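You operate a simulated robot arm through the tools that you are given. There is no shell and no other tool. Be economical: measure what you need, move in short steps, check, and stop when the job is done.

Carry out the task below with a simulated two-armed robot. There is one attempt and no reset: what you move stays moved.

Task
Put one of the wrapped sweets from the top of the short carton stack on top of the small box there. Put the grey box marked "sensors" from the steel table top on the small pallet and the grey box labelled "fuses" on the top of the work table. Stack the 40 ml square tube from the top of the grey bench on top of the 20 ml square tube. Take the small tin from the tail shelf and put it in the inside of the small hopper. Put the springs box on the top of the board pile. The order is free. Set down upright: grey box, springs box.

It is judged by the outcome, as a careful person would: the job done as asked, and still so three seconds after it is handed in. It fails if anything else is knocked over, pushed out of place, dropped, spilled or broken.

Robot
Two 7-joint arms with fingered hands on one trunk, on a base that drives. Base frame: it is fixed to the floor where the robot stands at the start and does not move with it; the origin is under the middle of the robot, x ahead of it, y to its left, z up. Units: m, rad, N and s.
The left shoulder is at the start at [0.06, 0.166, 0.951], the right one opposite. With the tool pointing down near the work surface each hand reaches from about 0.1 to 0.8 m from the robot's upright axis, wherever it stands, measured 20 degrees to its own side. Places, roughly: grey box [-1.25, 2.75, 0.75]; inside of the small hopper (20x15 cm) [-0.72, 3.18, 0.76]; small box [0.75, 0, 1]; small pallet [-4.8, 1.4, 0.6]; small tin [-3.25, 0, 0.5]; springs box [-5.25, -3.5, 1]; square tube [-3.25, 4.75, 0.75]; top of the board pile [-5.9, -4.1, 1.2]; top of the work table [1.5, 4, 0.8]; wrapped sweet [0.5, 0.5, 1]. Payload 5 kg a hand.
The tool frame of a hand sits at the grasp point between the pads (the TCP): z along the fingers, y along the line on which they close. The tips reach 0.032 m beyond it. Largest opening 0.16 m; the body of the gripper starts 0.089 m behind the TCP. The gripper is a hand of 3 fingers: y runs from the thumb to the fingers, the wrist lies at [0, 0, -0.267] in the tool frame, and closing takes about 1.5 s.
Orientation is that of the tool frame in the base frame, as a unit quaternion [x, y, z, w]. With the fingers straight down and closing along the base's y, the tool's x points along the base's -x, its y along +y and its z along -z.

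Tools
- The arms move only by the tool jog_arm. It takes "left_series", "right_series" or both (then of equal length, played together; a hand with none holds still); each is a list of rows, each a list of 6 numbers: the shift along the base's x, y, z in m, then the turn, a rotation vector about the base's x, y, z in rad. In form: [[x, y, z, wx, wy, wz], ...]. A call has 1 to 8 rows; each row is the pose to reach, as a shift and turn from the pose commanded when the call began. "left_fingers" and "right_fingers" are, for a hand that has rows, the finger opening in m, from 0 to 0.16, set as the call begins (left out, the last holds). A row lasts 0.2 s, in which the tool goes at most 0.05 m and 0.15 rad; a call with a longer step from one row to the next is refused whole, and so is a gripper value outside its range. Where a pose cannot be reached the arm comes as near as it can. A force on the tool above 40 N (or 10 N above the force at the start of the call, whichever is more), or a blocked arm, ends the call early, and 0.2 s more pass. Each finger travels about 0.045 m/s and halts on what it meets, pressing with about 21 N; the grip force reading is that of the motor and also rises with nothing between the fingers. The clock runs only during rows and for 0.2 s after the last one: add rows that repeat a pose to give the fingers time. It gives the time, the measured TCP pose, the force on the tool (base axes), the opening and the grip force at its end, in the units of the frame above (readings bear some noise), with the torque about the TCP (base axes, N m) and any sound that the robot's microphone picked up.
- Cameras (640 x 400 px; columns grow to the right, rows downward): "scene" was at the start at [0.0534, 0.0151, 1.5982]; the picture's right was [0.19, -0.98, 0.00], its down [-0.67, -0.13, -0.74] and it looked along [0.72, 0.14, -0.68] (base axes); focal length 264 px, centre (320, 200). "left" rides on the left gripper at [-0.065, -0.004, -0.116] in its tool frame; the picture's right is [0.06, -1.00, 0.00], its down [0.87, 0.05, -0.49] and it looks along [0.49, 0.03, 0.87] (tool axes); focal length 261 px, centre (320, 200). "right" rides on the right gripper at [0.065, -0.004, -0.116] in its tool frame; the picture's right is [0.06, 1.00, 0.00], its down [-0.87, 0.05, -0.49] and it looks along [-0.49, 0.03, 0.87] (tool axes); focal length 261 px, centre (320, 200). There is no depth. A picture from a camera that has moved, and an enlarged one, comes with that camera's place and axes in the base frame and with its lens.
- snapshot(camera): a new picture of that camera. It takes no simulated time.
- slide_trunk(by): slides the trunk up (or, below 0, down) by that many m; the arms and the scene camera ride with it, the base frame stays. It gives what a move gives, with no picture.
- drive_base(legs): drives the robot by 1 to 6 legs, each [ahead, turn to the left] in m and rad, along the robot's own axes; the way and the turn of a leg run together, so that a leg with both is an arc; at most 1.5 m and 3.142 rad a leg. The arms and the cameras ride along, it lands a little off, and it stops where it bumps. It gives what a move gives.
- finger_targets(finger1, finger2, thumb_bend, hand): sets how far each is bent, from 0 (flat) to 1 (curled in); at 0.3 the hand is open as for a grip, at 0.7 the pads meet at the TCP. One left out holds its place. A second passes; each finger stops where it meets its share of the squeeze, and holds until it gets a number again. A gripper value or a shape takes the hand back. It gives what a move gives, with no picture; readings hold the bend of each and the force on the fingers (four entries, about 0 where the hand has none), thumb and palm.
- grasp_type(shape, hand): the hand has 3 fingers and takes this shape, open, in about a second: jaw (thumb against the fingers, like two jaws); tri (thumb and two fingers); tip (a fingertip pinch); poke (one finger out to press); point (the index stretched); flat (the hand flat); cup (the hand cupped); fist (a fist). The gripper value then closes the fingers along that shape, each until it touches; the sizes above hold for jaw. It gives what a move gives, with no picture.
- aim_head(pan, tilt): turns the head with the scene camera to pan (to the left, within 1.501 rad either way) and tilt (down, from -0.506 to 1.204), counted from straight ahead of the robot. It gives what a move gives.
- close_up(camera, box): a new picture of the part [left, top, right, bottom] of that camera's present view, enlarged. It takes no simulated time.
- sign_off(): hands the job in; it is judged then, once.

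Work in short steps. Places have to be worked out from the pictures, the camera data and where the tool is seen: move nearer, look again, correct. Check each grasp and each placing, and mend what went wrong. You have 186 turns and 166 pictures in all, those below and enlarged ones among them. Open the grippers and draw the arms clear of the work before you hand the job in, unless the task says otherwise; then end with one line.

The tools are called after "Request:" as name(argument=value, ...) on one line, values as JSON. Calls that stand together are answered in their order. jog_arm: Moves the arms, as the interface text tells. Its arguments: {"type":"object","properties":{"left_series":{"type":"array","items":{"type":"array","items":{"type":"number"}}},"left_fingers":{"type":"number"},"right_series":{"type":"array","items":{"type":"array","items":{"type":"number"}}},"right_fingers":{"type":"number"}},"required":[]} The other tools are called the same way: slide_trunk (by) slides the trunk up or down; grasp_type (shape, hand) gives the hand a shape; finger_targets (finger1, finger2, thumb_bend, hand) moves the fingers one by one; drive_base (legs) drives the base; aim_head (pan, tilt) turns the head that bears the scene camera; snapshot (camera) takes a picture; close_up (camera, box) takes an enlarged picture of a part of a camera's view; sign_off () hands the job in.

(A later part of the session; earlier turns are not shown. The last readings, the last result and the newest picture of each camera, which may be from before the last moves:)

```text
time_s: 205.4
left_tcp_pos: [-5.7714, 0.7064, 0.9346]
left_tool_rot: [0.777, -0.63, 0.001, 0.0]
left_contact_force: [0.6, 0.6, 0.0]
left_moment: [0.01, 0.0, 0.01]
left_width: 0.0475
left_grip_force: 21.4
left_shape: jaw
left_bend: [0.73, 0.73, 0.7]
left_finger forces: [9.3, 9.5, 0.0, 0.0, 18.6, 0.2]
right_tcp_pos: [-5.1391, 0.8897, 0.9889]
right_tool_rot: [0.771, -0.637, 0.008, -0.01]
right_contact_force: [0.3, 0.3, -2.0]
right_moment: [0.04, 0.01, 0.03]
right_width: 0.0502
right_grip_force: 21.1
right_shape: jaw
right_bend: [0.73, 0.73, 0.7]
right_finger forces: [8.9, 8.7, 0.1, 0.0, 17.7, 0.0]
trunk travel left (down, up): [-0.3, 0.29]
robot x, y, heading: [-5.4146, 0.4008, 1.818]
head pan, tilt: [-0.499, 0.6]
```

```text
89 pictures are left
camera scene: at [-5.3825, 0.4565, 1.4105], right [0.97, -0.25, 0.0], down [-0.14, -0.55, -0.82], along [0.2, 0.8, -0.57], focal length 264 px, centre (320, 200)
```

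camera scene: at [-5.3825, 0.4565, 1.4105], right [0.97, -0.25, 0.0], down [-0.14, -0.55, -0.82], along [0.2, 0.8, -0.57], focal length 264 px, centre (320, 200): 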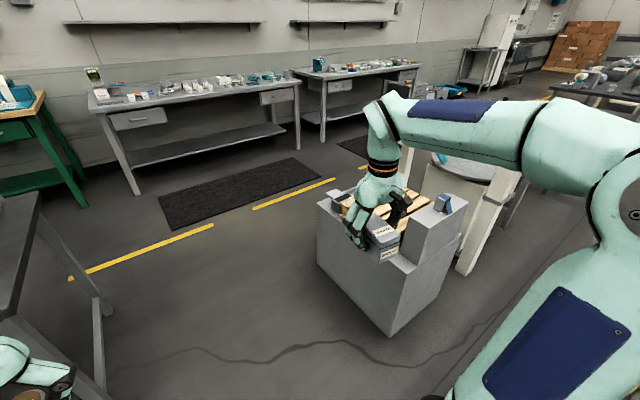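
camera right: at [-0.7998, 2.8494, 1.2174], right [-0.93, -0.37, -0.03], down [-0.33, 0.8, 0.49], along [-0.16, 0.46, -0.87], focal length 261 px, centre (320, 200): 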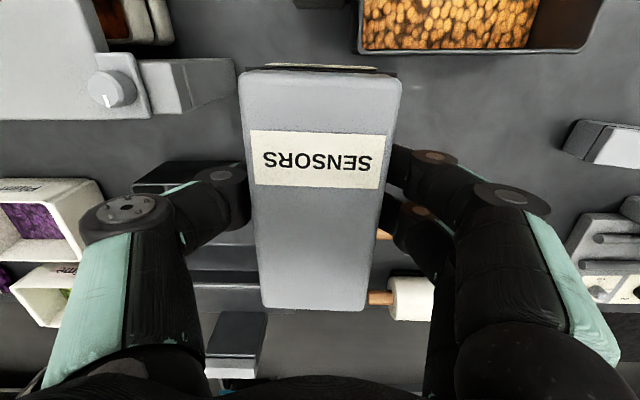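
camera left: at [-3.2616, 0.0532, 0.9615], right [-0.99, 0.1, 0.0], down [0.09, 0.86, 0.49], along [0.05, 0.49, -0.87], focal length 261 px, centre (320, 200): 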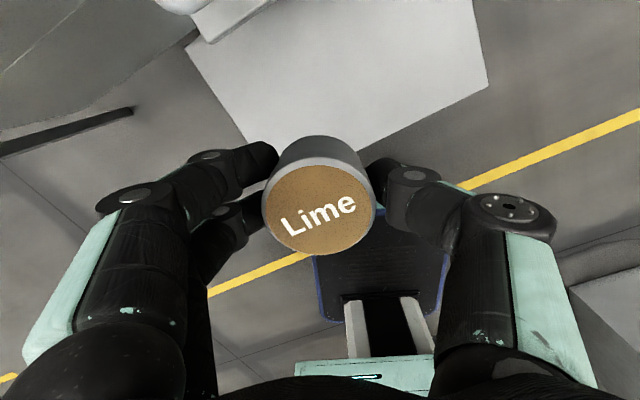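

The west side of the plinth is open; its west face runs from [-4.82, 1.10] to [-5.07, 1.70]. I'll drive alongside and turn to face it squarely (heading of about 0.4).

Request:
drive_base(legs=[[0, -0.21], [1.0, 0], [0, -1.21]])

Request:
aim_head(pan=-0.1, tilt=0.8)

Request:
snapshot(camera="scene")

Request:
snapshot(camera="right")

```text
time_s: 214.5
left_tcp_pos: [-5.1909, 1.7931, 0.9342]
left_tool_rot: [-0.174, 0.985, 0.0, -0.002]
left_contact_force: [-0.9, 0.1, -0.5]
left_moment: [0.02, 0.0, 0.03]
left_width: 0.0472
left_grip_force: 21.1
left_shape: jaw
left_bend: [0.73, 0.73, 0.7]
left_finger forces: [9.3, 9.5, 0.0, 0.0, 18.4, 0.0]
right_tcp_pos: [-4.9205, 1.1915, 0.9893]
right_tool_rot: [-0.164, 0.986, -0.013, 0.002]
right_contact_force: [-0.3, -0.1, -2.5]
right_moment: [-0.01, 0.02, 0.03]
right_width: 0.0502
right_grip_force: 20.8
right_shape: jaw
right_bend: [0.73, 0.73, 0.7]
right_finger forces: [8.8, 8.7, 0.1, 0.1, 17.6, 0.0]
trunk travel left (down, up): [-0.3, 0.29]
robot x, y, heading: [-5.4425, 1.3942, 0.384]
head pan, tilt: [-0.499, 0.6]
```

```text
time_s: 215.3
left_tcp_pos: [-5.1917, 1.7925, 0.9352]
left_tool_rot: [-0.173, 0.985, -0.001, -0.001]
left_contact_force: [0.1, 0.0, -1.0]
left_moment: [0.0, 0.0, -0.01]
left_width: 0.0472
left_grip_force: 20.4
left_shape: jaw
left_bend: [0.73, 0.73, 0.7]
left_finger forces: [9.2, 9.5, 0.0, 0.1, 18.6, 0.0]
right_tcp_pos: [-4.9211, 1.1912, 0.9893]
right_tool_rot: [-0.164, 0.986, -0.013, 0.003]
right_contact_force: [0.6, 1.2, -2.3]
right_moment: [-0.01, 0.02, -0.01]
right_width: 0.05
right_grip_force: 20.7
right_shape: jaw
right_bend: [0.73, 0.73, 0.7]
right_finger forces: [9.0, 8.7, 0.0, 0.0, 17.4, 0.0]
trunk travel left (down, up): [-0.3, 0.29]
robot x, y, heading: [-5.442, 1.3953, 0.387]
head pan, tilt: [-0.099, 0.799]
```

```text
88 pictures are left
camera scene: at [-5.3927, 1.4061, 1.3937], right [0.28, -0.96, 0.0], down [-0.69, -0.2, -0.7], along [0.67, 0.2, -0.72], focal length 264 px, centre (320, 200)
```

scene: 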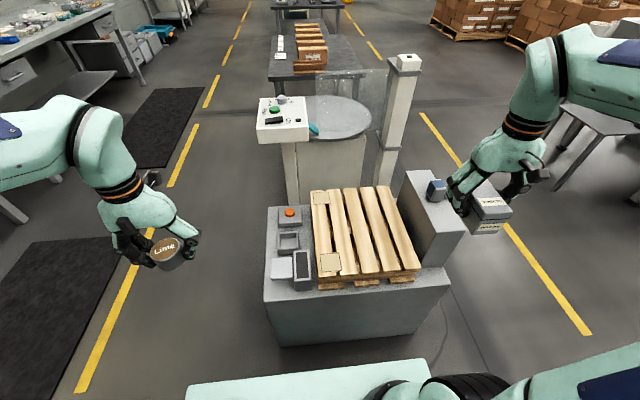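

```text
87 pictures are left
camera right: at [-4.9833, 1.1697, 1.1064], right [-0.38, 0.92, -0.03], down [0.8, 0.34, 0.49], along [0.46, 0.17, -0.87], focal length 261 px, centre (320, 200)
```

right: 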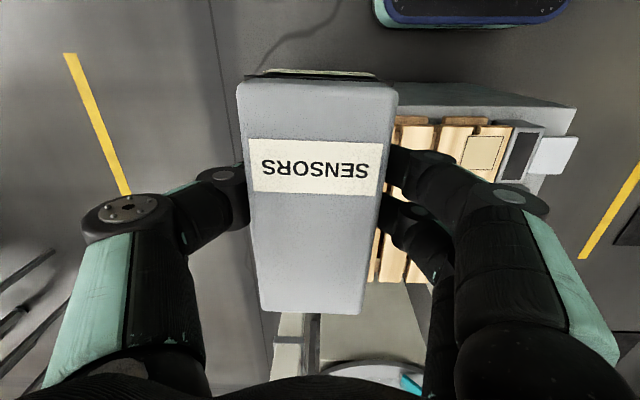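

This is a clear view: pallet top is about z 0.617, and I'll aim between the two middle slats at about [-4.79, 1.462]. I'll move the box over that point at its current height.

Request:
jog_arm(right_series=[[0.0, 0.04, 0, 0, 0, 0.02], [0.0, 0.08, 0, 0, 0, 0.04], [0.02, 0.12, 0, 0, 0, 0.06], [0.045, 0.16, 0, 0, 0, 0.06], [0.075, 0.195, 0, 0, 0, 0.06], [0.105, 0.23, 0, 0, 0, 0.06], [0.131, 0.269, 0, 0, 0, 0.06], [0.131, 0.269, -0.04, 0, 0, 0.06]])

Request:
jog_arm(right_series=[[0, 0, -0.045, 0, 0, 0], [0, 0, -0.09, 0, 0, 0], [0, 0, -0.135, 0, 0, 0], [0, 0, -0.18, 0, 0, 0], [0, 0, -0.22, 0, 0, 0], [0, 0, -0.25, 0, 0, 0]])

Request:
snapshot(camera="right")

Request:
close_up(camera="scene", box=[260, 150, 460, 300])

```text
time_s: 217.1
left_tcp_pos: [-5.1914, 1.7919, 0.9338]
left_tool_rot: [-0.173, 0.985, 0.0, -0.001]
left_contact_force: [-0.4, 0.8, -1.0]
left_moment: [-0.02, 0.02, -0.02]
left_width: 0.0473
left_grip_force: 21.1
left_shape: jaw
left_bend: [0.73, 0.73, 0.7]
left_finger forces: [9.3, 9.4, 0.1, 0.0, 18.7, 0.0]
right_tcp_pos: [-4.7893, 1.4604, 0.9511]
right_tool_rot: [-0.193, 0.981, -0.012, 0.002]
right_contact_force: [0.4, 0.0, -1.9]
right_moment: [0.0, 0.03, 0.01]
right_width: 0.0499
right_grip_force: 21.0
right_shape: jaw
right_bend: [0.73, 0.73, 0.7]
right_finger forces: [8.9, 8.6, 0.0, 0.0, 17.7, 0.1]
trunk travel left (down, up): [-0.3, 0.29]
robot x, y, heading: [-5.4449, 1.3941, 0.388]
head pan, tilt: [-0.099, 0.799]
```

```text
time_s: 218.5
left_tcp_pos: [-5.1911, 1.7927, 0.9331]
left_tool_rot: [-0.173, 0.985, 0.0, -0.001]
left_contact_force: [0.4, 0.3, -1.3]
left_moment: [0.01, 0.02, -0.02]
left_width: 0.0473
left_grip_force: 20.8
left_shape: jaw
left_bend: [0.73, 0.73, 0.7]
left_finger forces: [9.2, 9.5, 0.0, 0.1, 18.6, 0.1]
right_tcp_pos: [-4.7896, 1.4609, 0.6992]
right_tool_rot: [-0.193, 0.981, -0.014, 0.003]
right_contact_force: [-0.1, -0.3, -1.7]
right_moment: [-0.01, -0.03, -0.01]
right_width: 0.0499
right_grip_force: 20.6
right_shape: jaw
right_bend: [0.73, 0.73, 0.7]
right_finger forces: [8.9, 8.8, 0.0, 0.1, 17.5, 0.1]
trunk travel left (down, up): [-0.3, 0.29]
robot x, y, heading: [-5.4443, 1.3952, 0.39]
head pan, tilt: [-0.099, 0.799]
```

```text
86 pictures are left
camera right: at [-4.8507, 1.4358, 0.8158], right [-0.44, 0.9, -0.03], down [0.78, 0.39, 0.49], along [0.45, 0.19, -0.87], focal length 261 px, centre (320, 200)
```

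right: 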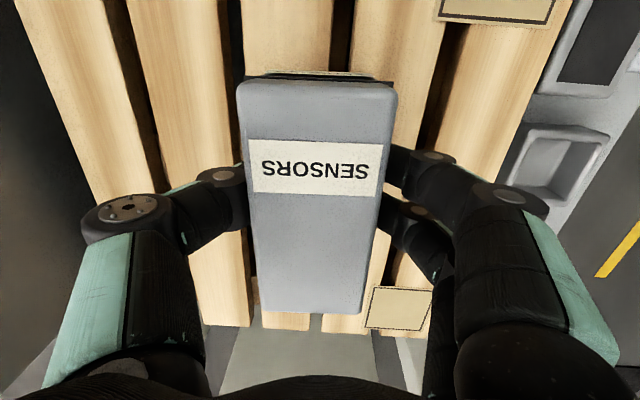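

```text
2.67 times, centred on (360, 225) of scene
camera zoom: at [-5.3925, 1.4064, 1.3937], right [0.29, -0.96, 0.0], down [-0.69, -0.2, -0.7], along [0.67, 0.2, -0.72], focal length 705 px, centre (213, 133)
```

zoom: 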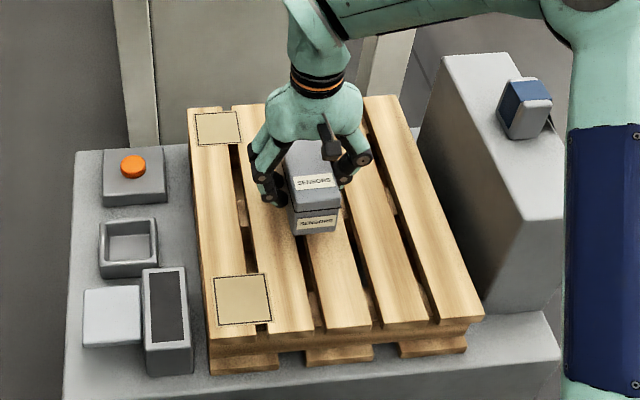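

The box hovers over the middle slats. I'll lower it until contact.

Request:
jog_arm(right_series=[[-0.02, -0.006, -0.012, 0, 0, 0], [-0.02, -0.006, -0.024, 0, 0, 0], [-0.02, -0.006, -0.031, 0, 0, 0], [-0.02, -0.006, -0.036, 0, 0, 0], [-0.02, -0.006, -0.039, 0, 0, 0]])

Request:
close_up(camera="scene", box=[310, 180, 410, 260])

```text
time_s: 219.7
left_tcp_pos: [-5.1939, 1.7913, 0.9362]
left_tool_rot: [-0.173, 0.985, 0.0, -0.001]
left_contact_force: [0.3, 0.2, -1.4]
left_moment: [0.02, 0.0, 0.0]
left_width: 0.0473
left_grip_force: 21.2
left_shape: jaw
left_bend: [0.73, 0.73, 0.7]
left_finger forces: [9.3, 9.6, 0.0, 0.1, 18.6, 0.0]
right_tcp_pos: [-4.8096, 1.4557, 0.6649]
right_tool_rot: [-0.194, 0.981, -0.011, 0.005]
right_contact_force: [-1.2, -1.4, 37.4]
right_moment: [-0.09, 0.0, 0.01]
right_width: 0.0533
right_grip_force: 21.1
right_shape: jaw
right_bend: [0.75, 0.75, 0.71]
right_finger forces: [12.7, 12.3, 0.0, 0.0, 25.4, 0.0]
trunk travel left (down, up): [-0.3, 0.29]
robot x, y, heading: [-5.448, 1.3945, 0.39]
head pan, tilt: [-0.099, 0.799]
```

```text
5.00 times, centred on (360, 220) of scene
camera zoom: at [-5.3954, 1.406, 1.3943], right [0.29, -0.96, 0.0], down [-0.69, -0.2, -0.7], along [0.67, 0.2, -0.72], focal length 1322 px, centre (120, 100)
```

zoom: 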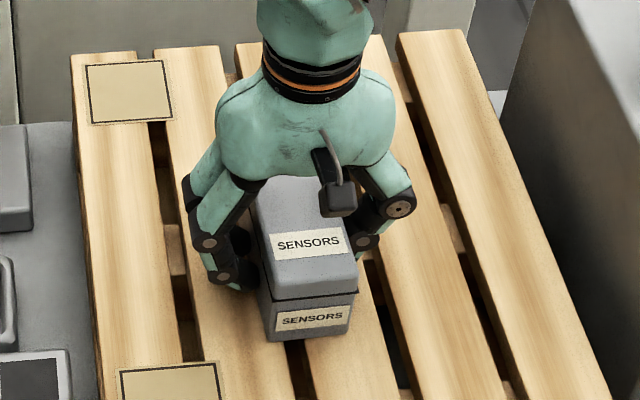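

The box rests on the pallet (37 N). I'll ease up 4 mm, release, and lift away.

Request:
jog_arm(right_series=[[0, 0, 0.004, 0, 0, 0], [0, 0, 0.004, 0, 0, 0], [0, 0, 0.004, 0, 0, 0], [0, 0, 0.004, 0, 0, 0], [0, 0, 0.03, 0, 0, 0], [0, 0, 0.07, 0, 0, 0], [0, 0, 0.115, 0, 0, 0], [0, 0, 0.16, 0, 0, 0]], right_fingers=0.085)

Request:
close_up(camera="scene", box=[290, 160, 430, 280])

```text
time_s: 221.5
left_tcp_pos: [-5.1916, 1.792, 0.9336]
left_tool_rot: [-0.174, 0.985, 0.0, 0.0]
left_contact_force: [0.4, 0.0, -1.4]
left_moment: [0.0, 0.0, 0.01]
left_width: 0.0471
left_grip_force: 20.7
left_shape: jaw
left_bend: [0.73, 0.73, 0.7]
left_finger forces: [9.3, 9.5, 0.0, 0.0, 18.6, 0.0]
right_tcp_pos: [-4.8102, 1.4538, 0.8223]
right_tool_rot: [-0.194, 0.981, -0.013, 0.003]
right_contact_force: [-0.1, -1.0, 0.1]
right_moment: [-0.05, -0.03, 0.0]
right_width: 0.0844
right_grip_force: 0.1
right_shape: jaw
right_bend: [0.72, 0.72, 0.7]
right_finger forces: [0.1, 0.0, 0.0, 0.0, 0.0, 0.1]
trunk travel left (down, up): [-0.3, 0.29]
robot x, y, heading: [-5.4419, 1.3959, 0.387]
head pan, tilt: [-0.099, 0.799]
```

```text
3.33 times, centred on (360, 220) of scene
camera zoom: at [-5.393, 1.4063, 1.3936], right [0.29, -0.96, 0.0], down [-0.69, -0.2, -0.7], along [0.67, 0.2, -0.72], focal length 881 px, centre (187, 133)
```

zoom: 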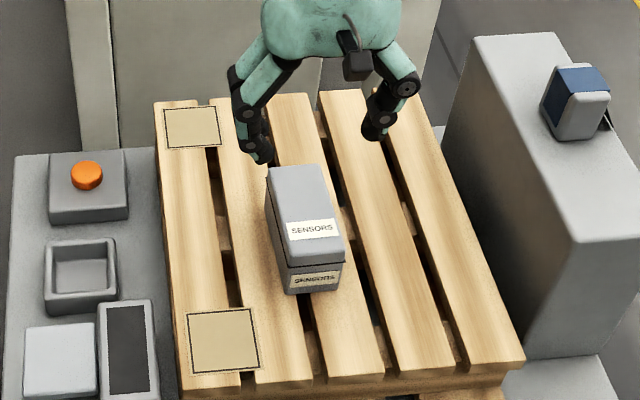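

SENSORS rests squarely on the pallet. I'll retract the right hand and look toward the springs box area in the south.

Request:
jog_arm(right_series=[[0, 0, 0.045, 0, 0, 0], [0, 0, 0.09, 0, 0, 0], [-0.01, -0.03, 0.12, 0, 0, 0], [-0.02, -0.07, 0.145, 0, 0, 0], [-0.03, -0.115, 0.16, 0, 0, 0], [-0.045, -0.16, 0.17, 0, 0, 0], [-0.06, -0.205, 0.17, 0, 0, 0], [-0.07, -0.25, 0.17, 0, 0, 0]], right_fingers=0.16)

Request:
slide_trunk(by=0.2)

Request:
drive_base(legs=[[-0.25, 0], [0, -1.8], [0.9, 0]])

Request:
aim_head(pan=0, tilt=0.3)

Request:
snapshot(camera="scene")

```text
time_s: 223.3
left_tcp_pos: [-5.1925, 1.7916, 0.9342]
left_tool_rot: [-0.172, 0.985, 0.0, -0.001]
left_contact_force: [0.8, 0.1, -1.4]
left_moment: [-0.03, 0.0, 0.0]
left_width: 0.0473
left_grip_force: 21.1
left_shape: jaw
left_bend: [0.73, 0.73, 0.7]
left_finger forces: [9.2, 9.5, 0.0, 0.1, 18.6, 0.0]
right_tcp_pos: [-4.8806, 1.2025, 0.9916]
right_tool_rot: [-0.194, 0.981, -0.013, 0.003]
right_contact_force: [-0.1, -0.9, 0.2]
right_moment: [0.02, -0.02, 0.01]
right_width: 0.1601
right_grip_force: 0.0
right_shape: jaw
right_bend: [0.3, 0.3, 0.3]
right_finger forces: [0.0, 0.0, 0.0, 0.1, 0.0, 0.0]
trunk travel left (down, up): [-0.3, 0.29]
robot x, y, heading: [-5.4392, 1.3919, 0.388]
head pan, tilt: [-0.099, 0.799]
```

```text
time_s: 225.5
left_tcp_pos: [-5.1916, 1.7915, 1.1339]
left_tool_rot: [-0.173, 0.985, -0.001, -0.001]
left_contact_force: [0.2, -1.1, -1.6]
left_moment: [0.04, 0.0, -0.02]
left_width: 0.0472
left_grip_force: 20.9
left_shape: jaw
left_bend: [0.73, 0.73, 0.7]
left_finger forces: [9.3, 9.4, 0.0, 0.1, 18.6, 0.0]
right_tcp_pos: [-4.8795, 1.2033, 1.1909]
right_tool_rot: [-0.194, 0.981, -0.013, 0.002]
right_contact_force: [0.1, 0.0, 0.9]
right_moment: [-0.02, -0.01, 0.0]
right_width: 0.1598
right_grip_force: 0.0
right_shape: jaw
right_bend: [0.3, 0.3, 0.3]
right_finger forces: [0.0, 0.0, 0.0, 0.0, 0.0, 0.1]
trunk travel left (down, up): [-0.5, 0.09]
robot x, y, heading: [-5.4443, 1.3933, 0.39]
head pan, tilt: [-0.099, 0.799]
```

```text
time_s: 236.2
left_tcp_pos: [-5.2082, 0.0732, 1.1324]
left_tool_rot: [0.665, 0.747, 0.001, -0.001]
left_contact_force: [0.3, -0.1, -0.5]
left_moment: [-0.02, 0.02, -0.03]
left_width: 0.0472
left_grip_force: 20.9
left_shape: jaw
left_bend: [0.73, 0.73, 0.7]
left_finger forces: [9.3, 9.4, 0.0, 0.1, 18.4, 0.0]
right_tcp_pos: [-5.8526, -0.0942, 1.1909]
right_tool_rot: [0.649, 0.761, -0.01, -0.009]
right_contact_force: [0.1, -0.2, 0.0]
right_moment: [0.03, 0.0, 0.03]
right_width: 0.1598
right_grip_force: 0.1
right_shape: jaw
right_bend: [0.3, 0.3, 0.3]
right_finger forces: [0.0, 0.0, 0.0, 0.0, 0.1, 0.0]
trunk travel left (down, up): [-0.5, 0.09]
robot x, y, heading: [-5.5365, 0.4139, -1.417]
head pan, tilt: [-0.099, 0.799]
```

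```text
time_s: 237.1
left_tcp_pos: [-5.208, 0.074, 1.1348]
left_tool_rot: [0.665, 0.747, 0.0, -0.001]
left_contact_force: [0.2, 0.1, -1.3]
left_moment: [0.01, 0.0, -0.03]
left_width: 0.047
left_grip_force: 21.2
left_shape: jaw
left_bend: [0.73, 0.73, 0.7]
left_finger forces: [9.3, 9.5, 0.1, 0.1, 18.4, 0.0]
right_tcp_pos: [-5.8527, -0.0937, 1.1901]
right_tool_rot: [0.65, 0.76, -0.01, -0.009]
right_contact_force: [0.3, 0.7, 0.0]
right_moment: [-0.01, -0.01, 0.0]
right_width: 0.1602
right_grip_force: 0.0
right_shape: jaw
right_bend: [0.3, 0.3, 0.3]
right_finger forces: [0.0, 0.0, 0.1, 0.1, 0.1, 0.0]
trunk travel left (down, up): [-0.5, 0.09]
robot x, y, heading: [-5.5392, 0.4142, -1.416]
head pan, tilt: [0.0, 0.3]
```

```text
82 pictures are left
camera scene: at [-5.5247, 0.348, 1.638], right [-0.99, -0.16, 0.0], down [-0.05, 0.29, -0.95], along [0.15, -0.94, -0.3], focal length 264 px, centre (320, 200)
```

scene: 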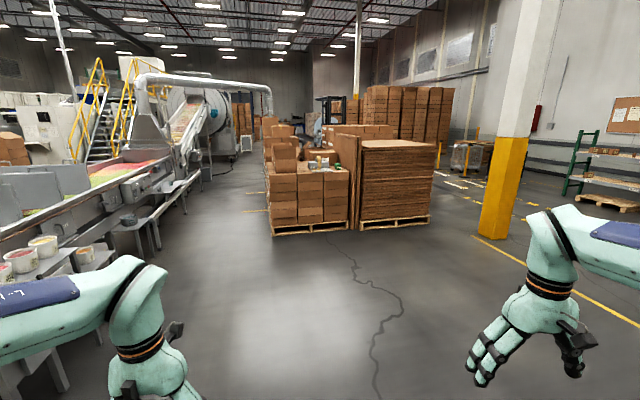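

Request:
close_up(camera="scene", box=[240, 110, 450, 245])

```text
2.96 times, centred on (345, 178) of scene
camera zoom: at [-5.5247, 0.348, 1.638], right [-0.99, -0.16, 0.0], down [-0.05, 0.29, -0.95], along [0.15, -0.94, -0.3], focal length 783 px, centre (246, 267)
```

zoom: 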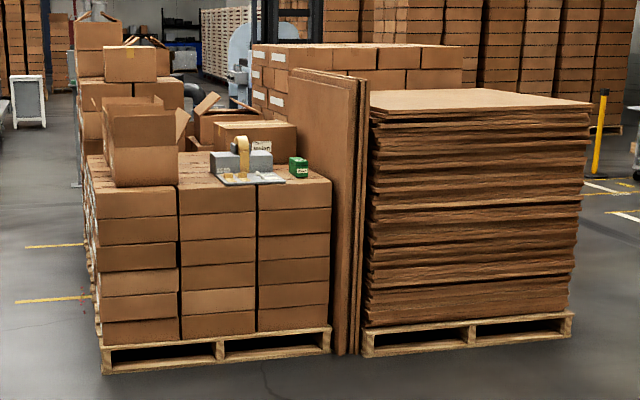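

The green SPRINGS-like box sits on the carton stack at the left, upright boards stand between it and the board pile at right. I'll drive closer.

Request:
drive_base(legs=[[0, -0.17], [1.2, 0], [1.1, 0]])

Request:
aim_head(pan=0, tilt=0.45)

Request:
snapshot(camera="scene")

```text
time_s: 249.0
left_tcp_pos: [-5.3152, -2.2677, 1.1343]
left_tool_rot: [0.729, 0.685, 0.001, 0.0]
left_contact_force: [0.3, -0.2, -1.4]
left_moment: [-0.04, -0.01, 0.01]
left_width: 0.0471
left_grip_force: 20.7
left_shape: jaw
left_bend: [0.73, 0.73, 0.7]
left_finger forces: [9.4, 9.5, 0.0, 0.0, 18.4, 0.0]
right_tcp_pos: [-5.9791, -2.3207, 1.191]
right_tool_rot: [0.714, 0.7, -0.01, -0.01]
right_contact_force: [0.1, 0.7, 1.0]
right_moment: [0.04, 0.02, -0.02]
right_width: 0.1598
right_grip_force: 0.1
right_shape: jaw
right_bend: [0.3, 0.3, 0.3]
right_finger forces: [0.0, 0.0, 0.1, 0.0, 0.0, 0.1]
trunk travel left (down, up): [-0.5, 0.09]
robot x, y, heading: [-5.5808, -1.8757, -1.587]
head pan, tilt: [0.0, 0.3]
```

```text
time_s: 249.7
left_tcp_pos: [-5.3168, -2.2666, 1.1336]
left_tool_rot: [0.729, 0.685, 0.001, 0.0]
left_contact_force: [0.5, 0.5, -0.4]
left_moment: [0.02, 0.05, 0.01]
left_width: 0.047
left_grip_force: 20.9
left_shape: jaw
left_bend: [0.73, 0.73, 0.7]
left_finger forces: [9.3, 9.4, 0.0, 0.0, 18.4, 0.0]
right_tcp_pos: [-5.9806, -2.3192, 1.1906]
right_tool_rot: [0.714, 0.7, -0.009, -0.009]
right_contact_force: [-0.5, 0.8, -0.1]
right_moment: [0.02, 0.03, 0.01]
right_width: 0.16
right_grip_force: 0.1
right_shape: jaw
right_bend: [0.3, 0.3, 0.3]
right_finger forces: [0.0, 0.0, 0.1, 0.0, 0.0, 0.0]
trunk travel left (down, up): [-0.5, 0.09]
robot x, y, heading: [-5.5797, -1.8789, -1.588]
head pan, tilt: [0.0, 0.45]
```

```text
80 pictures are left
camera scene: at [-5.5796, -1.9403, 1.6242], right [-1.0, 0.02, 0.0], down [0.01, 0.43, -0.9], along [-0.02, -0.9, -0.43], focal length 264 px, centre (320, 200)
```

scene: 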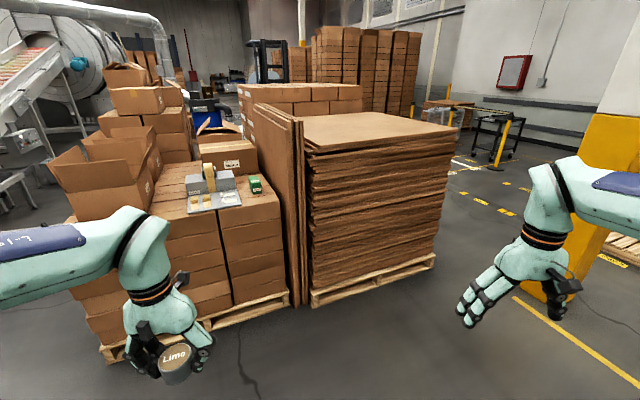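

Request:
close_up(camera="scene", box=[170, 90, 330, 230])

Request:
close_up(camera="scene", box=[180, 150, 280, 220])

```text
2.86 times, centred on (250, 160) of scene
camera zoom: at [-5.5796, -1.9403, 1.6242], right [-1.0, 0.02, 0.0], down [0.01, 0.43, -0.9], along [-0.02, -0.9, -0.43], focal length 755 px, centre (520, 314)
```

zoom: 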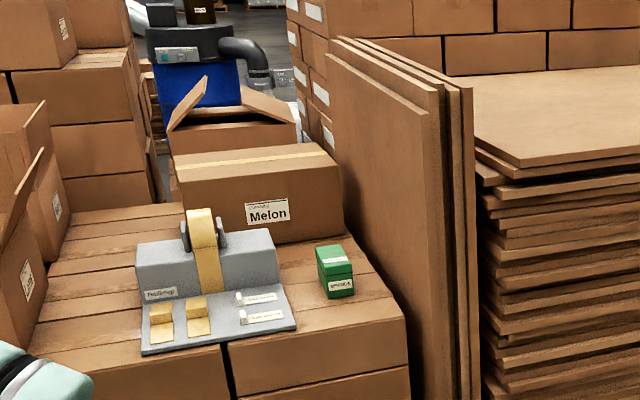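

```text
5.71 times, centred on (230, 185) of scene
camera zoom: at [-5.5796, -1.9403, 1.6242], right [-1.0, 0.02, 0.0], down [0.01, 0.43, -0.9], along [-0.02, -0.9, -0.43], focal length 1510 px, centre (834, 286)
```

zoom: 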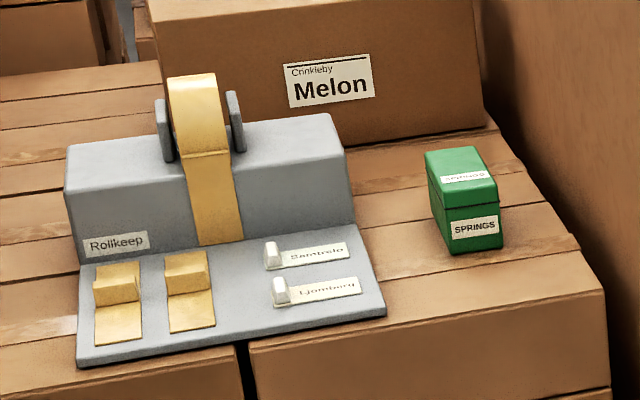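

The upright boards are about 1.4 m tall and would obstruct the right forearm, and the left hand holds the tin. It's better to deliver the tin and stack the tube first, then return with a free left hand. I'll drive north to the grey bench.

Request:
drive_base(legs=[[0, 3.139], [1.4, 0], [1.4, 0], [1.28, 0], [0, -0.95], [1.2, 0]])

Request:
aim_head(pan=0.5, tilt=0.4)

Request:
snapshot(camera="scene")

```text
time_s: 285.1
left_tcp_pos: [-4.2982, 3.31, 1.134]
left_tool_rot: [-0.272, 0.962, -0.001, 0.0]
left_contact_force: [-0.3, -1.0, -0.3]
left_moment: [0.0, 0.0, 0.0]
left_width: 0.0467
left_grip_force: 21.2
left_shape: jaw
left_bend: [0.73, 0.73, 0.7]
left_finger forces: [9.3, 9.4, 0.0, 0.1, 18.2, 0.0]
right_tcp_pos: [-3.8744, 2.7957, 1.1907]
right_tool_rot: [-0.291, 0.957, -0.013, 0.004]
right_contact_force: [0.1, 0.1, -0.1]
right_moment: [-0.01, 0.02, -0.02]
right_width: 0.1596
right_grip_force: 0.0
right_shape: jaw
right_bend: [0.3, 0.3, 0.3]
right_finger forces: [0.0, 0.1, 0.0, 0.1, 0.0, 0.0]
trunk travel left (down, up): [-0.5, 0.09]
robot x, y, heading: [-4.4647, 2.8689, 0.596]
head pan, tilt: [0.0, 0.45]
```

```text
time_s: 286.1
left_tcp_pos: [-4.2992, 3.3085, 1.1345]
left_tool_rot: [-0.272, 0.962, -0.001, 0.0]
left_contact_force: [-0.1, 0.4, -1.2]
left_moment: [-0.03, -0.01, 0.05]
left_width: 0.0468
left_grip_force: 20.9
left_shape: jaw
left_bend: [0.73, 0.73, 0.7]
left_finger forces: [9.4, 9.4, 0.0, 0.0, 18.1, 0.0]
right_tcp_pos: [-3.8761, 2.7964, 1.191]
right_tool_rot: [-0.291, 0.956, -0.013, 0.004]
right_contact_force: [0.2, 0.1, -0.5]
right_moment: [-0.02, -0.03, 0.02]
right_width: 0.16
right_grip_force: 0.0
right_shape: jaw
right_bend: [0.3, 0.3, 0.3]
right_finger forces: [0.0, 0.1, 0.1, 0.0, 0.0, 0.1]
trunk travel left (down, up): [-0.5, 0.09]
robot x, y, heading: [-4.4663, 2.8714, 0.591]
head pan, tilt: [0.499, 0.4]
```

```text
77 pictures are left
camera scene: at [-4.4469, 2.9346, 1.6288], right [0.89, -0.46, 0.0], down [-0.18, -0.34, -0.92], along [0.43, 0.82, -0.39], focal length 264 px, centre (320, 200)
```

scene: 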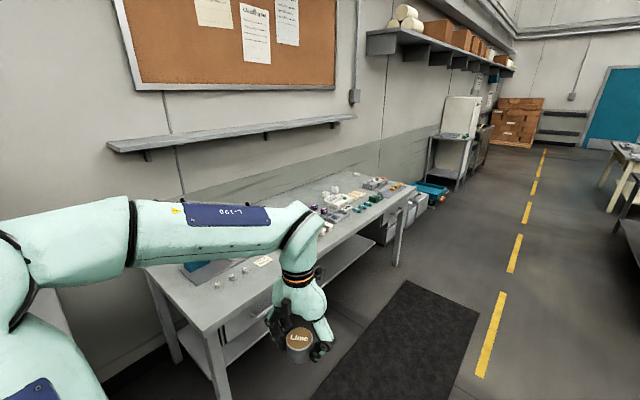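

The bench front edge runs from [-4.50, 3.82] to [-2.58, 4.64]. I'll drive to its middle and face it.

Request:
drive_base(legs=[[0, -0.105], [1.3, 0], [0, 1.464]])

Request:
aim_head(pan=0, tilt=0.6)

Request:
snapshot(camera="scene")

Request:
close_up(camera="scene", box=[200, 130, 440, 250])

```text
time_s: 296.8
left_tcp_pos: [-3.7202, 3.7339, 1.1336]
left_tool_rot: [0.817, -0.577, 0.0, 0.0]
left_contact_force: [-0.3, 0.7, -1.3]
left_moment: [0.04, -0.03, -0.02]
left_width: 0.0467
left_grip_force: 21.0
left_shape: jaw
left_bend: [0.73, 0.73, 0.7]
left_finger forces: [9.5, 9.4, 0.0, 0.0, 18.0, 0.0]
right_tcp_pos: [-3.1293, 4.0405, 1.1919]
right_tool_rot: [0.829, -0.56, 0.008, -0.01]
right_contact_force: [0.0, -0.3, 0.4]
right_moment: [-0.02, -0.01, -0.01]
right_width: 0.1599
right_grip_force: 0.0
right_shape: jaw
right_bend: [0.3, 0.3, 0.3]
right_finger forces: [0.0, 0.0, 0.1, 0.1, 0.0, 0.0]
trunk travel left (down, up): [-0.5, 0.09]
robot x, y, heading: [-3.3245, 3.4826, 1.947]
head pan, tilt: [0.499, 0.4]
```

```text
time_s: 297.8
left_tcp_pos: [-3.719, 3.7347, 1.1352]
left_tool_rot: [0.816, -0.578, 0.002, 0.0]
left_contact_force: [0.4, 0.1, -1.1]
left_moment: [-0.03, 0.02, 0.02]
left_width: 0.0463
left_grip_force: 20.8
left_shape: jaw
left_bend: [0.73, 0.73, 0.7]
left_finger forces: [9.6, 9.4, 0.1, 0.1, 17.9, 0.0]
right_tcp_pos: [-3.1286, 4.0411, 1.1912]
right_tool_rot: [0.828, -0.56, 0.007, -0.011]
right_contact_force: [-0.6, -0.5, -0.2]
right_moment: [0.01, 0.02, -0.01]
right_width: 0.1596
right_grip_force: 0.1
right_shape: jaw
right_bend: [0.3, 0.3, 0.3]
right_finger forces: [0.1, 0.0, 0.0, 0.0, 0.1, 0.1]
trunk travel left (down, up): [-0.5, 0.09]
robot x, y, heading: [-3.3249, 3.4757, 1.948]
head pan, tilt: [0.0, 0.6]
```

```text
76 pictures are left
camera scene: at [-3.3448, 3.5328, 1.6106], right [0.93, 0.37, 0.0], down [0.21, -0.52, -0.83], along [-0.31, 0.77, -0.56], focal length 264 px, centre (320, 200)
```

scene: 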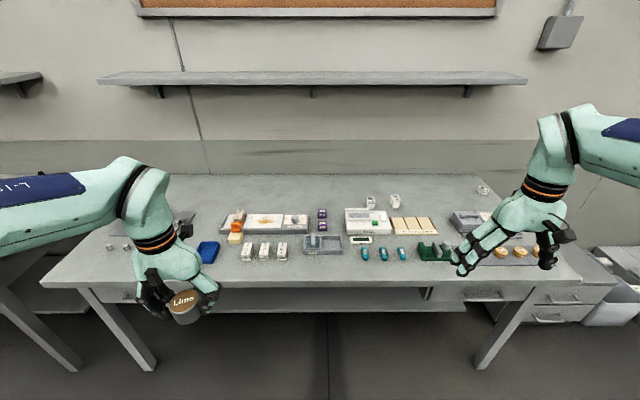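

```text
2.67 times, centred on (320, 190) of scene
camera zoom: at [-3.3448, 3.5328, 1.6106], right [0.93, 0.37, 0.0], down [0.21, -0.52, -0.83], along [-0.31, 0.77, -0.56], focal length 705 px, centre (320, 227)
```

zoom: 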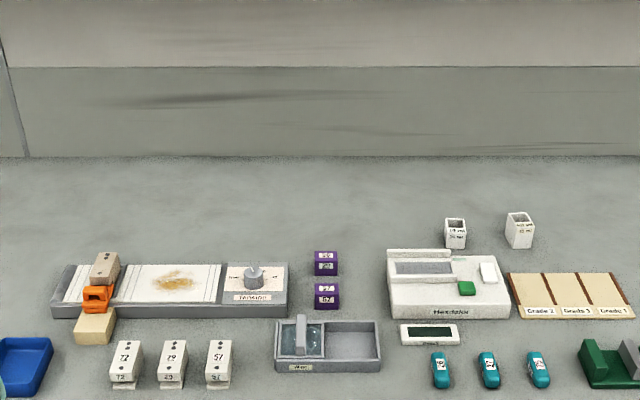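

Request:
close_up(camera="scene", box=[355, 185, 415, 215])

Request:
close_up(camera="scene", box=[460, 170, 520, 210])

```text
10.67 times, centred on (385, 200) of scene
camera zoom: at [-3.3448, 3.5328, 1.6106], right [0.93, 0.37, 0.0], down [0.21, -0.52, -0.83], along [-0.31, 0.77, -0.56], focal length 2819 px, centre (-373, 200)
```

zoom: 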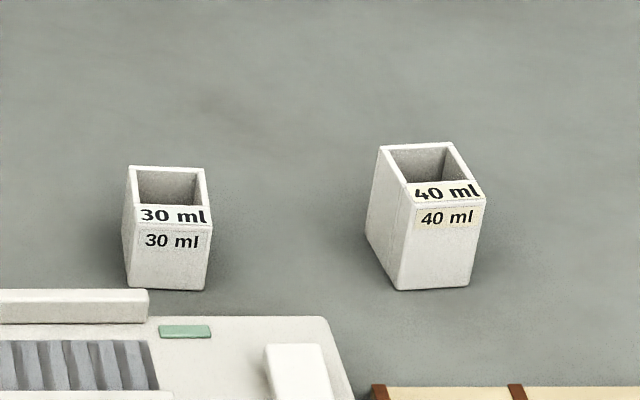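

```text
10.00 times, centred on (490, 190) of scene
camera zoom: at [-3.3448, 3.5328, 1.6106], right [0.93, 0.37, 0.0], down [0.21, -0.52, -0.83], along [-0.31, 0.77, -0.56], focal length 2643 px, centre (-1380, 300)
```

zoom: 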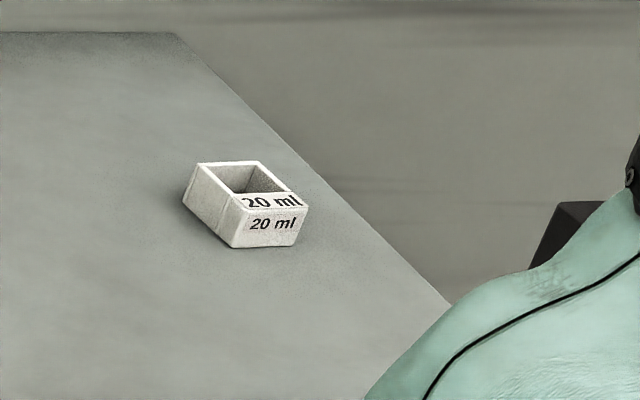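

The 40 ml tube is at about [-3.41, 4.82] and the 20 ml tube at about [-2.94, 5.15], far back on the bench, so I'll need a forward-tilted hand. I'll drive to a spot from which the right hand can reach both.

Request:
drive_base(legs=[[0, -1.077], [0.676, 0], [0, 1.077], [0.12, 0]])

Request:
aim_head(pan=-0.1, tilt=0.6)

Request:
snapshot(camera="scene")

```text
time_s: 307.9
left_tcp_pos: [-3.3361, 4.3542, 1.1334]
left_tool_rot: [0.819, -0.574, 0.001, 0.001]
left_contact_force: [-1.2, 1.4, -0.7]
left_moment: [-0.03, -0.01, -0.03]
left_width: 0.0464
left_grip_force: 20.7
left_shape: jaw
left_bend: [0.73, 0.73, 0.7]
left_finger forces: [9.6, 9.5, 0.0, 0.0, 17.9, 0.0]
right_tcp_pos: [-2.7476, 4.6661, 1.1899]
right_tool_rot: [0.83, -0.557, 0.008, -0.01]
right_contact_force: [-1.8, -0.3, -0.1]
right_moment: [-0.05, -0.02, 0.0]
right_width: 0.16
right_grip_force: 0.0
right_shape: jaw
right_bend: [0.3, 0.3, 0.3]
right_finger forces: [0.1, 0.0, 0.0, 0.1, 0.0, 0.0]
trunk travel left (down, up): [-0.5, 0.09]
robot x, y, heading: [-2.9378, 4.0993, 1.951]
head pan, tilt: [0.0, 0.6]
```

```text
time_s: 308.6
left_tcp_pos: [-3.335, 4.3536, 1.1338]
left_tool_rot: [0.819, -0.574, 0.0, 0.001]
left_contact_force: [0.1, 0.1, -1.1]
left_moment: [0.01, 0.0, -0.01]
left_width: 0.0463
left_grip_force: 21.4
left_shape: jaw
left_bend: [0.73, 0.73, 0.7]
left_finger forces: [9.7, 9.5, 0.0, 0.1, 17.8, 0.1]
right_tcp_pos: [-2.7454, 4.6646, 1.1905]
right_tool_rot: [0.83, -0.558, 0.007, -0.011]
right_contact_force: [0.4, 0.1, 0.7]
right_moment: [-0.02, 0.03, 0.0]
right_width: 0.1599
right_grip_force: 0.0
right_shape: jaw
right_bend: [0.3, 0.3, 0.3]
right_finger forces: [0.0, 0.0, 0.0, 0.0, 0.1, 0.0]
trunk travel left (down, up): [-0.5, 0.09]
robot x, y, heading: [-2.936, 4.1027, 1.961]
head pan, tilt: [-0.099, 0.6]
```

```text
72 pictures are left
camera scene: at [-2.951, 4.157, 1.6106], right [0.96, 0.28, 0.0], down [0.16, -0.54, -0.83], along [-0.23, 0.79, -0.56], focal length 264 px, centre (320, 200)
```

scene: 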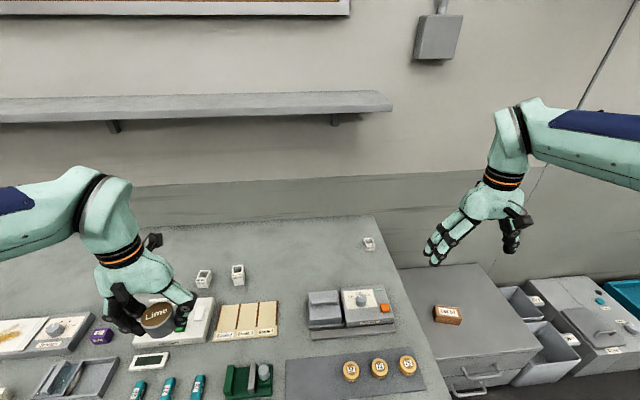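

Triangulating both views puts the bench top at about z 0.84, the 40 ml tube at [-3.40, 4.68] and the 20 ml tube at [-2.98, 4.96], both just within reach with a vertical hand. I'll raise the trunk, tuck the left hand aside and bring the right hand over.

Request:
slide_trunk(by=0.085)

Request:
jog_arm(right_series=[[-0.045, 0.003, -0.02, 0, 0, 0], [-0.09, 0.006, -0.04, 0, 0, 0], [-0.135, 0.009, -0.06, 0, 0, 0], [-0.18, 0.012, -0.08, 0, 0, 0], [-0.225, 0.013, -0.1, 0, 0, 0], [-0.27, 0.013, -0.12, 0, 0, 0], [-0.315, 0.013, -0.14, 0, 0, 0], [-0.36, 0.013, -0.15, 0, 0, 0]], left_series=[[-0.015, -0.006, 0, 0, 0, 0], [-0.03, -0.012, 0, 0, 0, 0], [-0.045, -0.02, 0, 0, 0, 0], [-0.06, -0.03, 0, 0, 0, 0], [-0.075, -0.04, 0, 0, 0, 0], [-0.09, -0.05, 0, 0, 0, 0], [-0.1, -0.06, 0, 0, 0, 0], [-0.11, -0.07, 0, 0, 0, 0]], right_fingers=0.08)

Request:
snapshot(camera="right")

```text
time_s: 309.8
left_tcp_pos: [-3.3354, 4.3535, 1.2201]
left_tool_rot: [0.819, -0.574, 0.001, 0.0]
left_contact_force: [0.3, 0.2, -1.1]
left_moment: [-0.01, 0.03, 0.0]
left_width: 0.0462
left_grip_force: 20.6
left_shape: jaw
left_bend: [0.73, 0.73, 0.7]
left_finger forces: [9.7, 9.4, 0.0, 0.0, 17.7, 0.1]
right_tcp_pos: [-2.7468, 4.6643, 1.2763]
right_tool_rot: [0.831, -0.557, 0.008, -0.011]
right_contact_force: [0.0, 0.9, 0.7]
right_moment: [0.0, -0.02, 0.02]
right_width: 0.1601
right_grip_force: 0.0
right_shape: jaw
right_bend: [0.3, 0.3, 0.3]
right_finger forces: [0.1, 0.0, 0.0, 0.0, 0.1, 0.0]
trunk travel left (down, up): [-0.585, 0.005]
robot x, y, heading: [-2.9369, 4.1018, 1.962]
head pan, tilt: [-0.099, 0.6]
```

```text
time_s: 311.6
left_tcp_pos: [-3.4487, 4.2838, 1.2181]
left_tool_rot: [0.818, -0.575, 0.001, 0.001]
left_contact_force: [-1.2, -0.6, -1.3]
left_moment: [0.03, 0.0, -0.01]
left_width: 0.0461
left_grip_force: 20.8
left_shape: jaw
left_bend: [0.73, 0.73, 0.7]
left_finger forces: [9.7, 9.6, 0.1, 0.1, 17.8, 0.1]
right_tcp_pos: [-3.1092, 4.6764, 1.1246]
right_tool_rot: [0.83, -0.558, 0.007, -0.012]
right_contact_force: [0.2, 0.4, -0.8]
right_moment: [0.0, -0.04, 0.02]
right_width: 0.0802
right_grip_force: 0.2
right_shape: jaw
right_bend: [0.72, 0.72, 0.7]
right_finger forces: [0.0, 0.0, 0.0, 0.0, 0.0, 0.0]
trunk travel left (down, up): [-0.585, 0.005]
robot x, y, heading: [-2.943, 4.102, 1.96]
head pan, tilt: [-0.099, 0.6]
```

```text
71 pictures are left
camera right: at [-3.085, 4.6171, 1.2417], right [-0.9, -0.44, -0.03], down [-0.39, 0.78, 0.49], along [-0.19, 0.45, -0.87], focal length 261 px, centre (320, 200)
```

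right: 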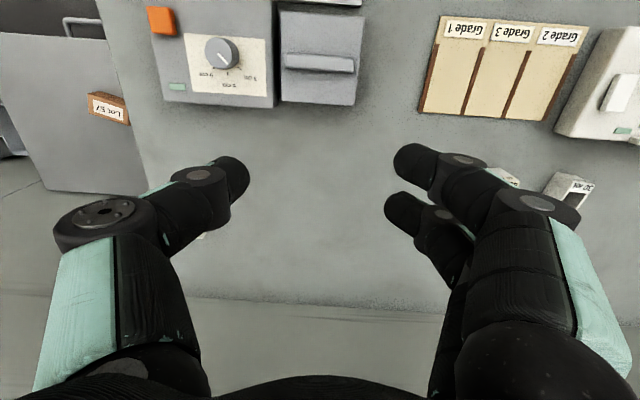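

Request:
jog_arm(right_series=[[-0.045, -0.002, 0, 0, 0, 0.01], [-0.09, -0.004, 0, 0, 0, 0.02], [-0.135, -0.006, -0.01, 0, 0, 0.02], [-0.18, -0.008, -0.02, 0, 0, 0.02], [-0.225, -0.01, -0.03, 0, 0, 0.02], [-0.27, -0.012, -0.04, 0, 0, 0.02], [-0.28, -0.013, -0.06, 0, 0, 0.02]])

Request:
snapshot(camera="right")

Request:
snapshot(camera="scene")

```text
time_s: 313.2
left_tcp_pos: [-3.4453, 4.2846, 1.2204]
left_tool_rot: [0.819, -0.574, 0.001, 0.001]
left_contact_force: [0.2, 0.1, -1.1]
left_moment: [0.03, 0.07, -0.02]
left_width: 0.0464
left_grip_force: 20.8
left_shape: jaw
left_bend: [0.73, 0.73, 0.7]
left_finger forces: [9.7, 9.6, 0.1, 0.1, 17.8, 0.0]
right_tcp_pos: [-3.361, 4.6606, 1.0832]
right_tool_rot: [0.836, -0.549, 0.007, -0.011]
right_contact_force: [0.6, 0.3, 0.3]
right_moment: [0.01, 0.02, 0.0]
right_width: 0.0803
right_grip_force: 0.0
right_shape: jaw
right_bend: [0.72, 0.72, 0.7]
right_finger forces: [0.0, 0.0, 0.1, 0.0, 0.0, 0.1]
right hand out of reach, approached as far as the arm can: row 6, 7
trunk travel left (down, up): [-0.585, 0.005]
robot x, y, heading: [-2.942, 4.1011, 1.954]
head pan, tilt: [-0.099, 0.6]
```

```text
70 pictures are left
camera right: at [-3.3357, 4.6014, 1.201], right [-0.89, -0.45, -0.03], down [-0.41, 0.77, 0.49], along [-0.2, 0.45, -0.87], focal length 261 px, centre (320, 200)
```

right: 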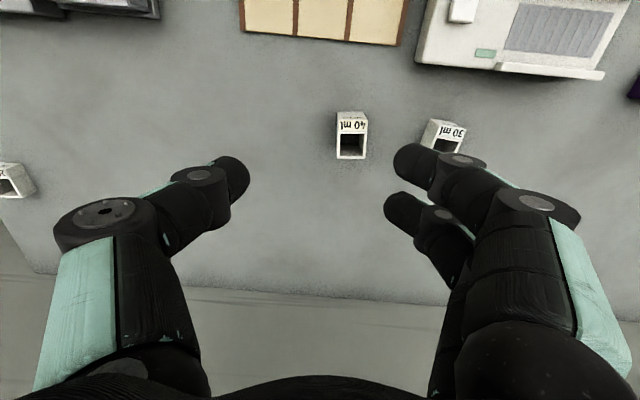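

```text
69 pictures are left
camera scene: at [-2.9505, 4.1567, 1.6956], right [0.96, 0.28, 0.0], down [0.16, -0.54, -0.83], along [-0.23, 0.79, -0.56], focal length 264 px, centre (320, 200)
```

scene: 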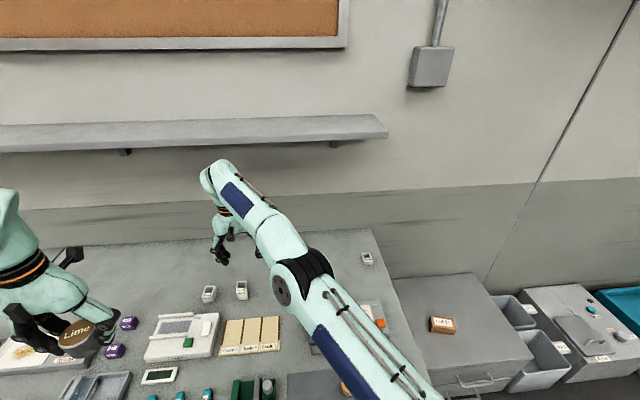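

The 40 ml tube is at [-3.401, 4.669]; I'm 4 cm short because of reach at this height. Lowering helps, so I'll descend while closing the gap.

Request:
jog_arm(right_series=[[-0.01, 0.002, -0.035, 0, 0, 0], [-0.02, 0.005, -0.07, 0, 0, 0], [-0.03, 0.008, -0.1, 0, 0, 0], [-0.04, 0.01, -0.12, 0, 0, 0], [-0.04, 0.01, -0.12, 0, 0, 0]], right_fingers=0.075)

Request:
snapshot(camera="right")

```text
time_s: 314.4
left_tcp_pos: [-3.4454, 4.283, 1.2206]
left_tool_rot: [0.819, -0.574, 0.001, 0.0]
left_contact_force: [0.0, 0.0, -1.0]
left_moment: [0.04, 0.04, 0.01]
left_width: 0.0464
left_grip_force: 20.9
left_shape: jaw
left_bend: [0.73, 0.73, 0.7]
left_finger forces: [9.9, 9.7, 0.1, 0.0, 17.9, 0.0]
right_tcp_pos: [-3.3876, 4.6512, 0.959]
right_tool_rot: [0.836, -0.549, 0.007, -0.011]
right_contact_force: [1.3, 0.6, 0.5]
right_moment: [0.01, -0.01, 0.0]
right_width: 0.0754
right_grip_force: 0.0
right_shape: jaw
right_bend: [0.73, 0.73, 0.7]
right_finger forces: [0.0, 0.1, 0.0, 0.1, 0.0, 0.0]
right hand out of reach, approached as far as the arm can: row 2, 3, 4, 5
trunk travel left (down, up): [-0.585, 0.005]
robot x, y, heading: [-2.9348, 4.1032, 1.961]
head pan, tilt: [-0.099, 0.6]
```

```text
68 pictures are left
camera right: at [-3.361, 4.5911, 1.0763], right [-0.89, -0.45, -0.03], down [-0.41, 0.77, 0.49], along [-0.2, 0.45, -0.87], focal length 261 px, centre (320, 200)
```

right: 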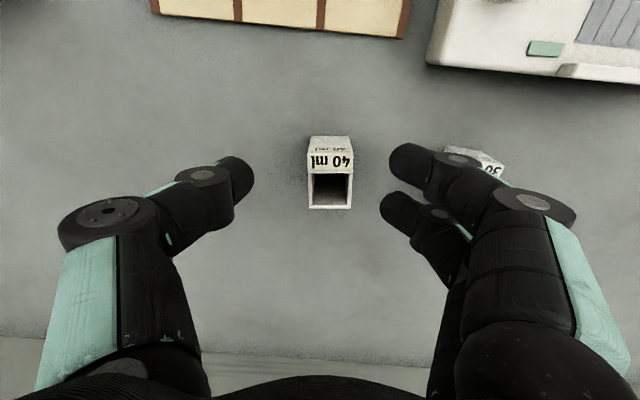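

I'm still 1.5 cm short. I'll tilt the hand forward by 0.25 rad, which frees wrist reach, and align over the tube.

Request:
jog_arm(right_series=[[0, 0, 0, 0.116, 0.047, 0], [0, 0, 0, 0.232, 0.094, 0], [-0.007, 0.006, 0, 0.232, 0.094, 0], [-0.014, 0.012, 0, 0.232, 0.094, 0], [-0.014, 0.012, 0, 0.232, 0.094, 0]])

Request:
snapshot(camera="right")

```text
time_s: 315.6
left_tcp_pos: [-3.446, 4.2843, 1.2193]
left_tool_rot: [0.819, -0.574, 0.0, 0.0]
left_contact_force: [-0.3, -0.2, -1.1]
left_moment: [0.0, 0.03, 0.0]
left_width: 0.0462
left_grip_force: 20.9
left_shape: jaw
left_bend: [0.73, 0.73, 0.7]
left_finger forces: [9.7, 9.5, 0.0, 0.0, 17.9, 0.1]
right_tcp_pos: [-3.4301, 4.6773, 0.9614]
right_tool_rot: [0.829, -0.546, -0.095, -0.082]
right_contact_force: [0.4, -0.3, 0.1]
right_moment: [-0.01, 0.01, 0.04]
right_width: 0.0752
right_grip_force: 0.0
right_shape: jaw
right_bend: [0.73, 0.73, 0.7]
right_finger forces: [0.1, 0.0, 0.0, 0.1, 0.0, 0.0]
right hand out of reach, approached as far as the arm can: row 1, 2, 3, 4, 5
trunk travel left (down, up): [-0.585, 0.005]
robot x, y, heading: [-2.9393, 4.0992, 1.957]
head pan, tilt: [-0.099, 0.6]
```

```text
67 pictures are left
camera right: at [-3.3935, 4.5941, 1.0582], right [-0.89, -0.45, -0.05], down [-0.35, 0.63, 0.69], along [-0.28, 0.63, -0.72], focal length 261 px, centre (320, 200)
```

right: 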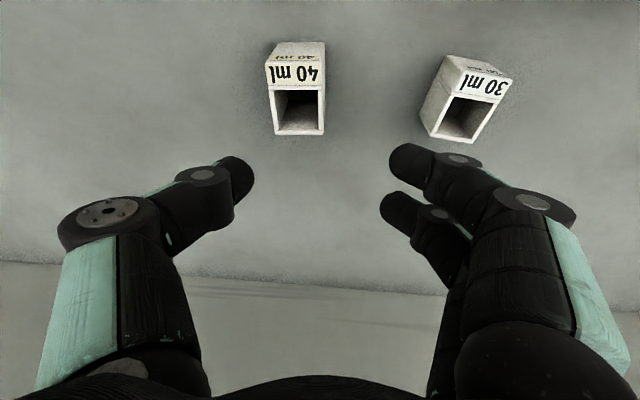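

The commanded pose had drifted beyond what the arm reached. The tube reads [-3.402, 4.660], so from the commanded pose I need (+0.041, -0.024). I'll correct and then lower.

Request:
jog_arm(right_series=[[0.02, -0.012, 0.01, 0, 0, 0], [0.041, -0.024, 0.01, 0, 0, 0], [0.041, -0.024, -0.01, 0, 0, 0], [0.041, -0.024, -0.025, 0, 0, 0], [0.041, -0.024, -0.025, 0, 0, 0]])

Request:
snapshot(camera="right")

```text
time_s: 316.8
left_tcp_pos: [-3.4457, 4.2843, 1.2198]
left_tool_rot: [0.819, -0.574, 0.001, 0.0]
left_contact_force: [-0.6, 0.4, -0.3]
left_moment: [0.04, -0.01, 0.02]
left_width: 0.0462
left_grip_force: 21.0
left_shape: jaw
left_bend: [0.73, 0.73, 0.7]
left_finger forces: [9.8, 9.6, 0.0, 0.0, 17.9, 0.0]
right_tcp_pos: [-3.4293, 4.6776, 0.9396]
right_tool_rot: [0.828, -0.546, -0.095, -0.081]
right_contact_force: [-0.1, -0.1, 1.0]
right_moment: [0.03, 0.02, -0.02]
right_width: 0.0754
right_grip_force: 0.2
right_shape: jaw
right_bend: [0.73, 0.73, 0.7]
right_finger forces: [0.0, 0.0, 0.1, 0.1, 0.0, 0.1]
right hand out of reach, approached as far as the arm can: row 1, 2, 3, 4, 5
trunk travel left (down, up): [-0.585, 0.005]
robot x, y, heading: [-2.9383, 4.1012, 1.96]
head pan, tilt: [-0.099, 0.6]
```

```text
66 pictures are left
camera right: at [-3.3943, 4.5933, 1.0364], right [-0.89, -0.45, -0.05], down [-0.35, 0.63, 0.69], along [-0.28, 0.63, -0.72], focal length 261 px, centre (320, 200)
```

right: 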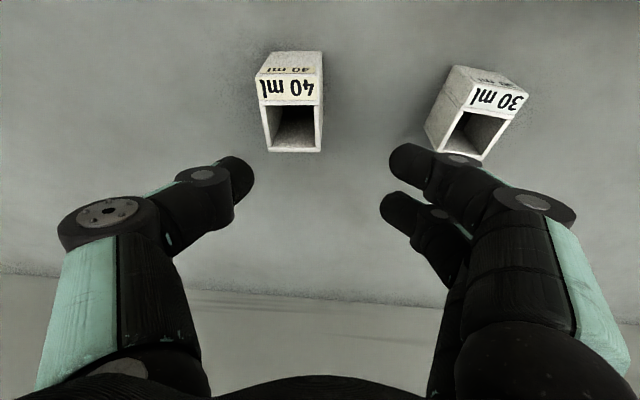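

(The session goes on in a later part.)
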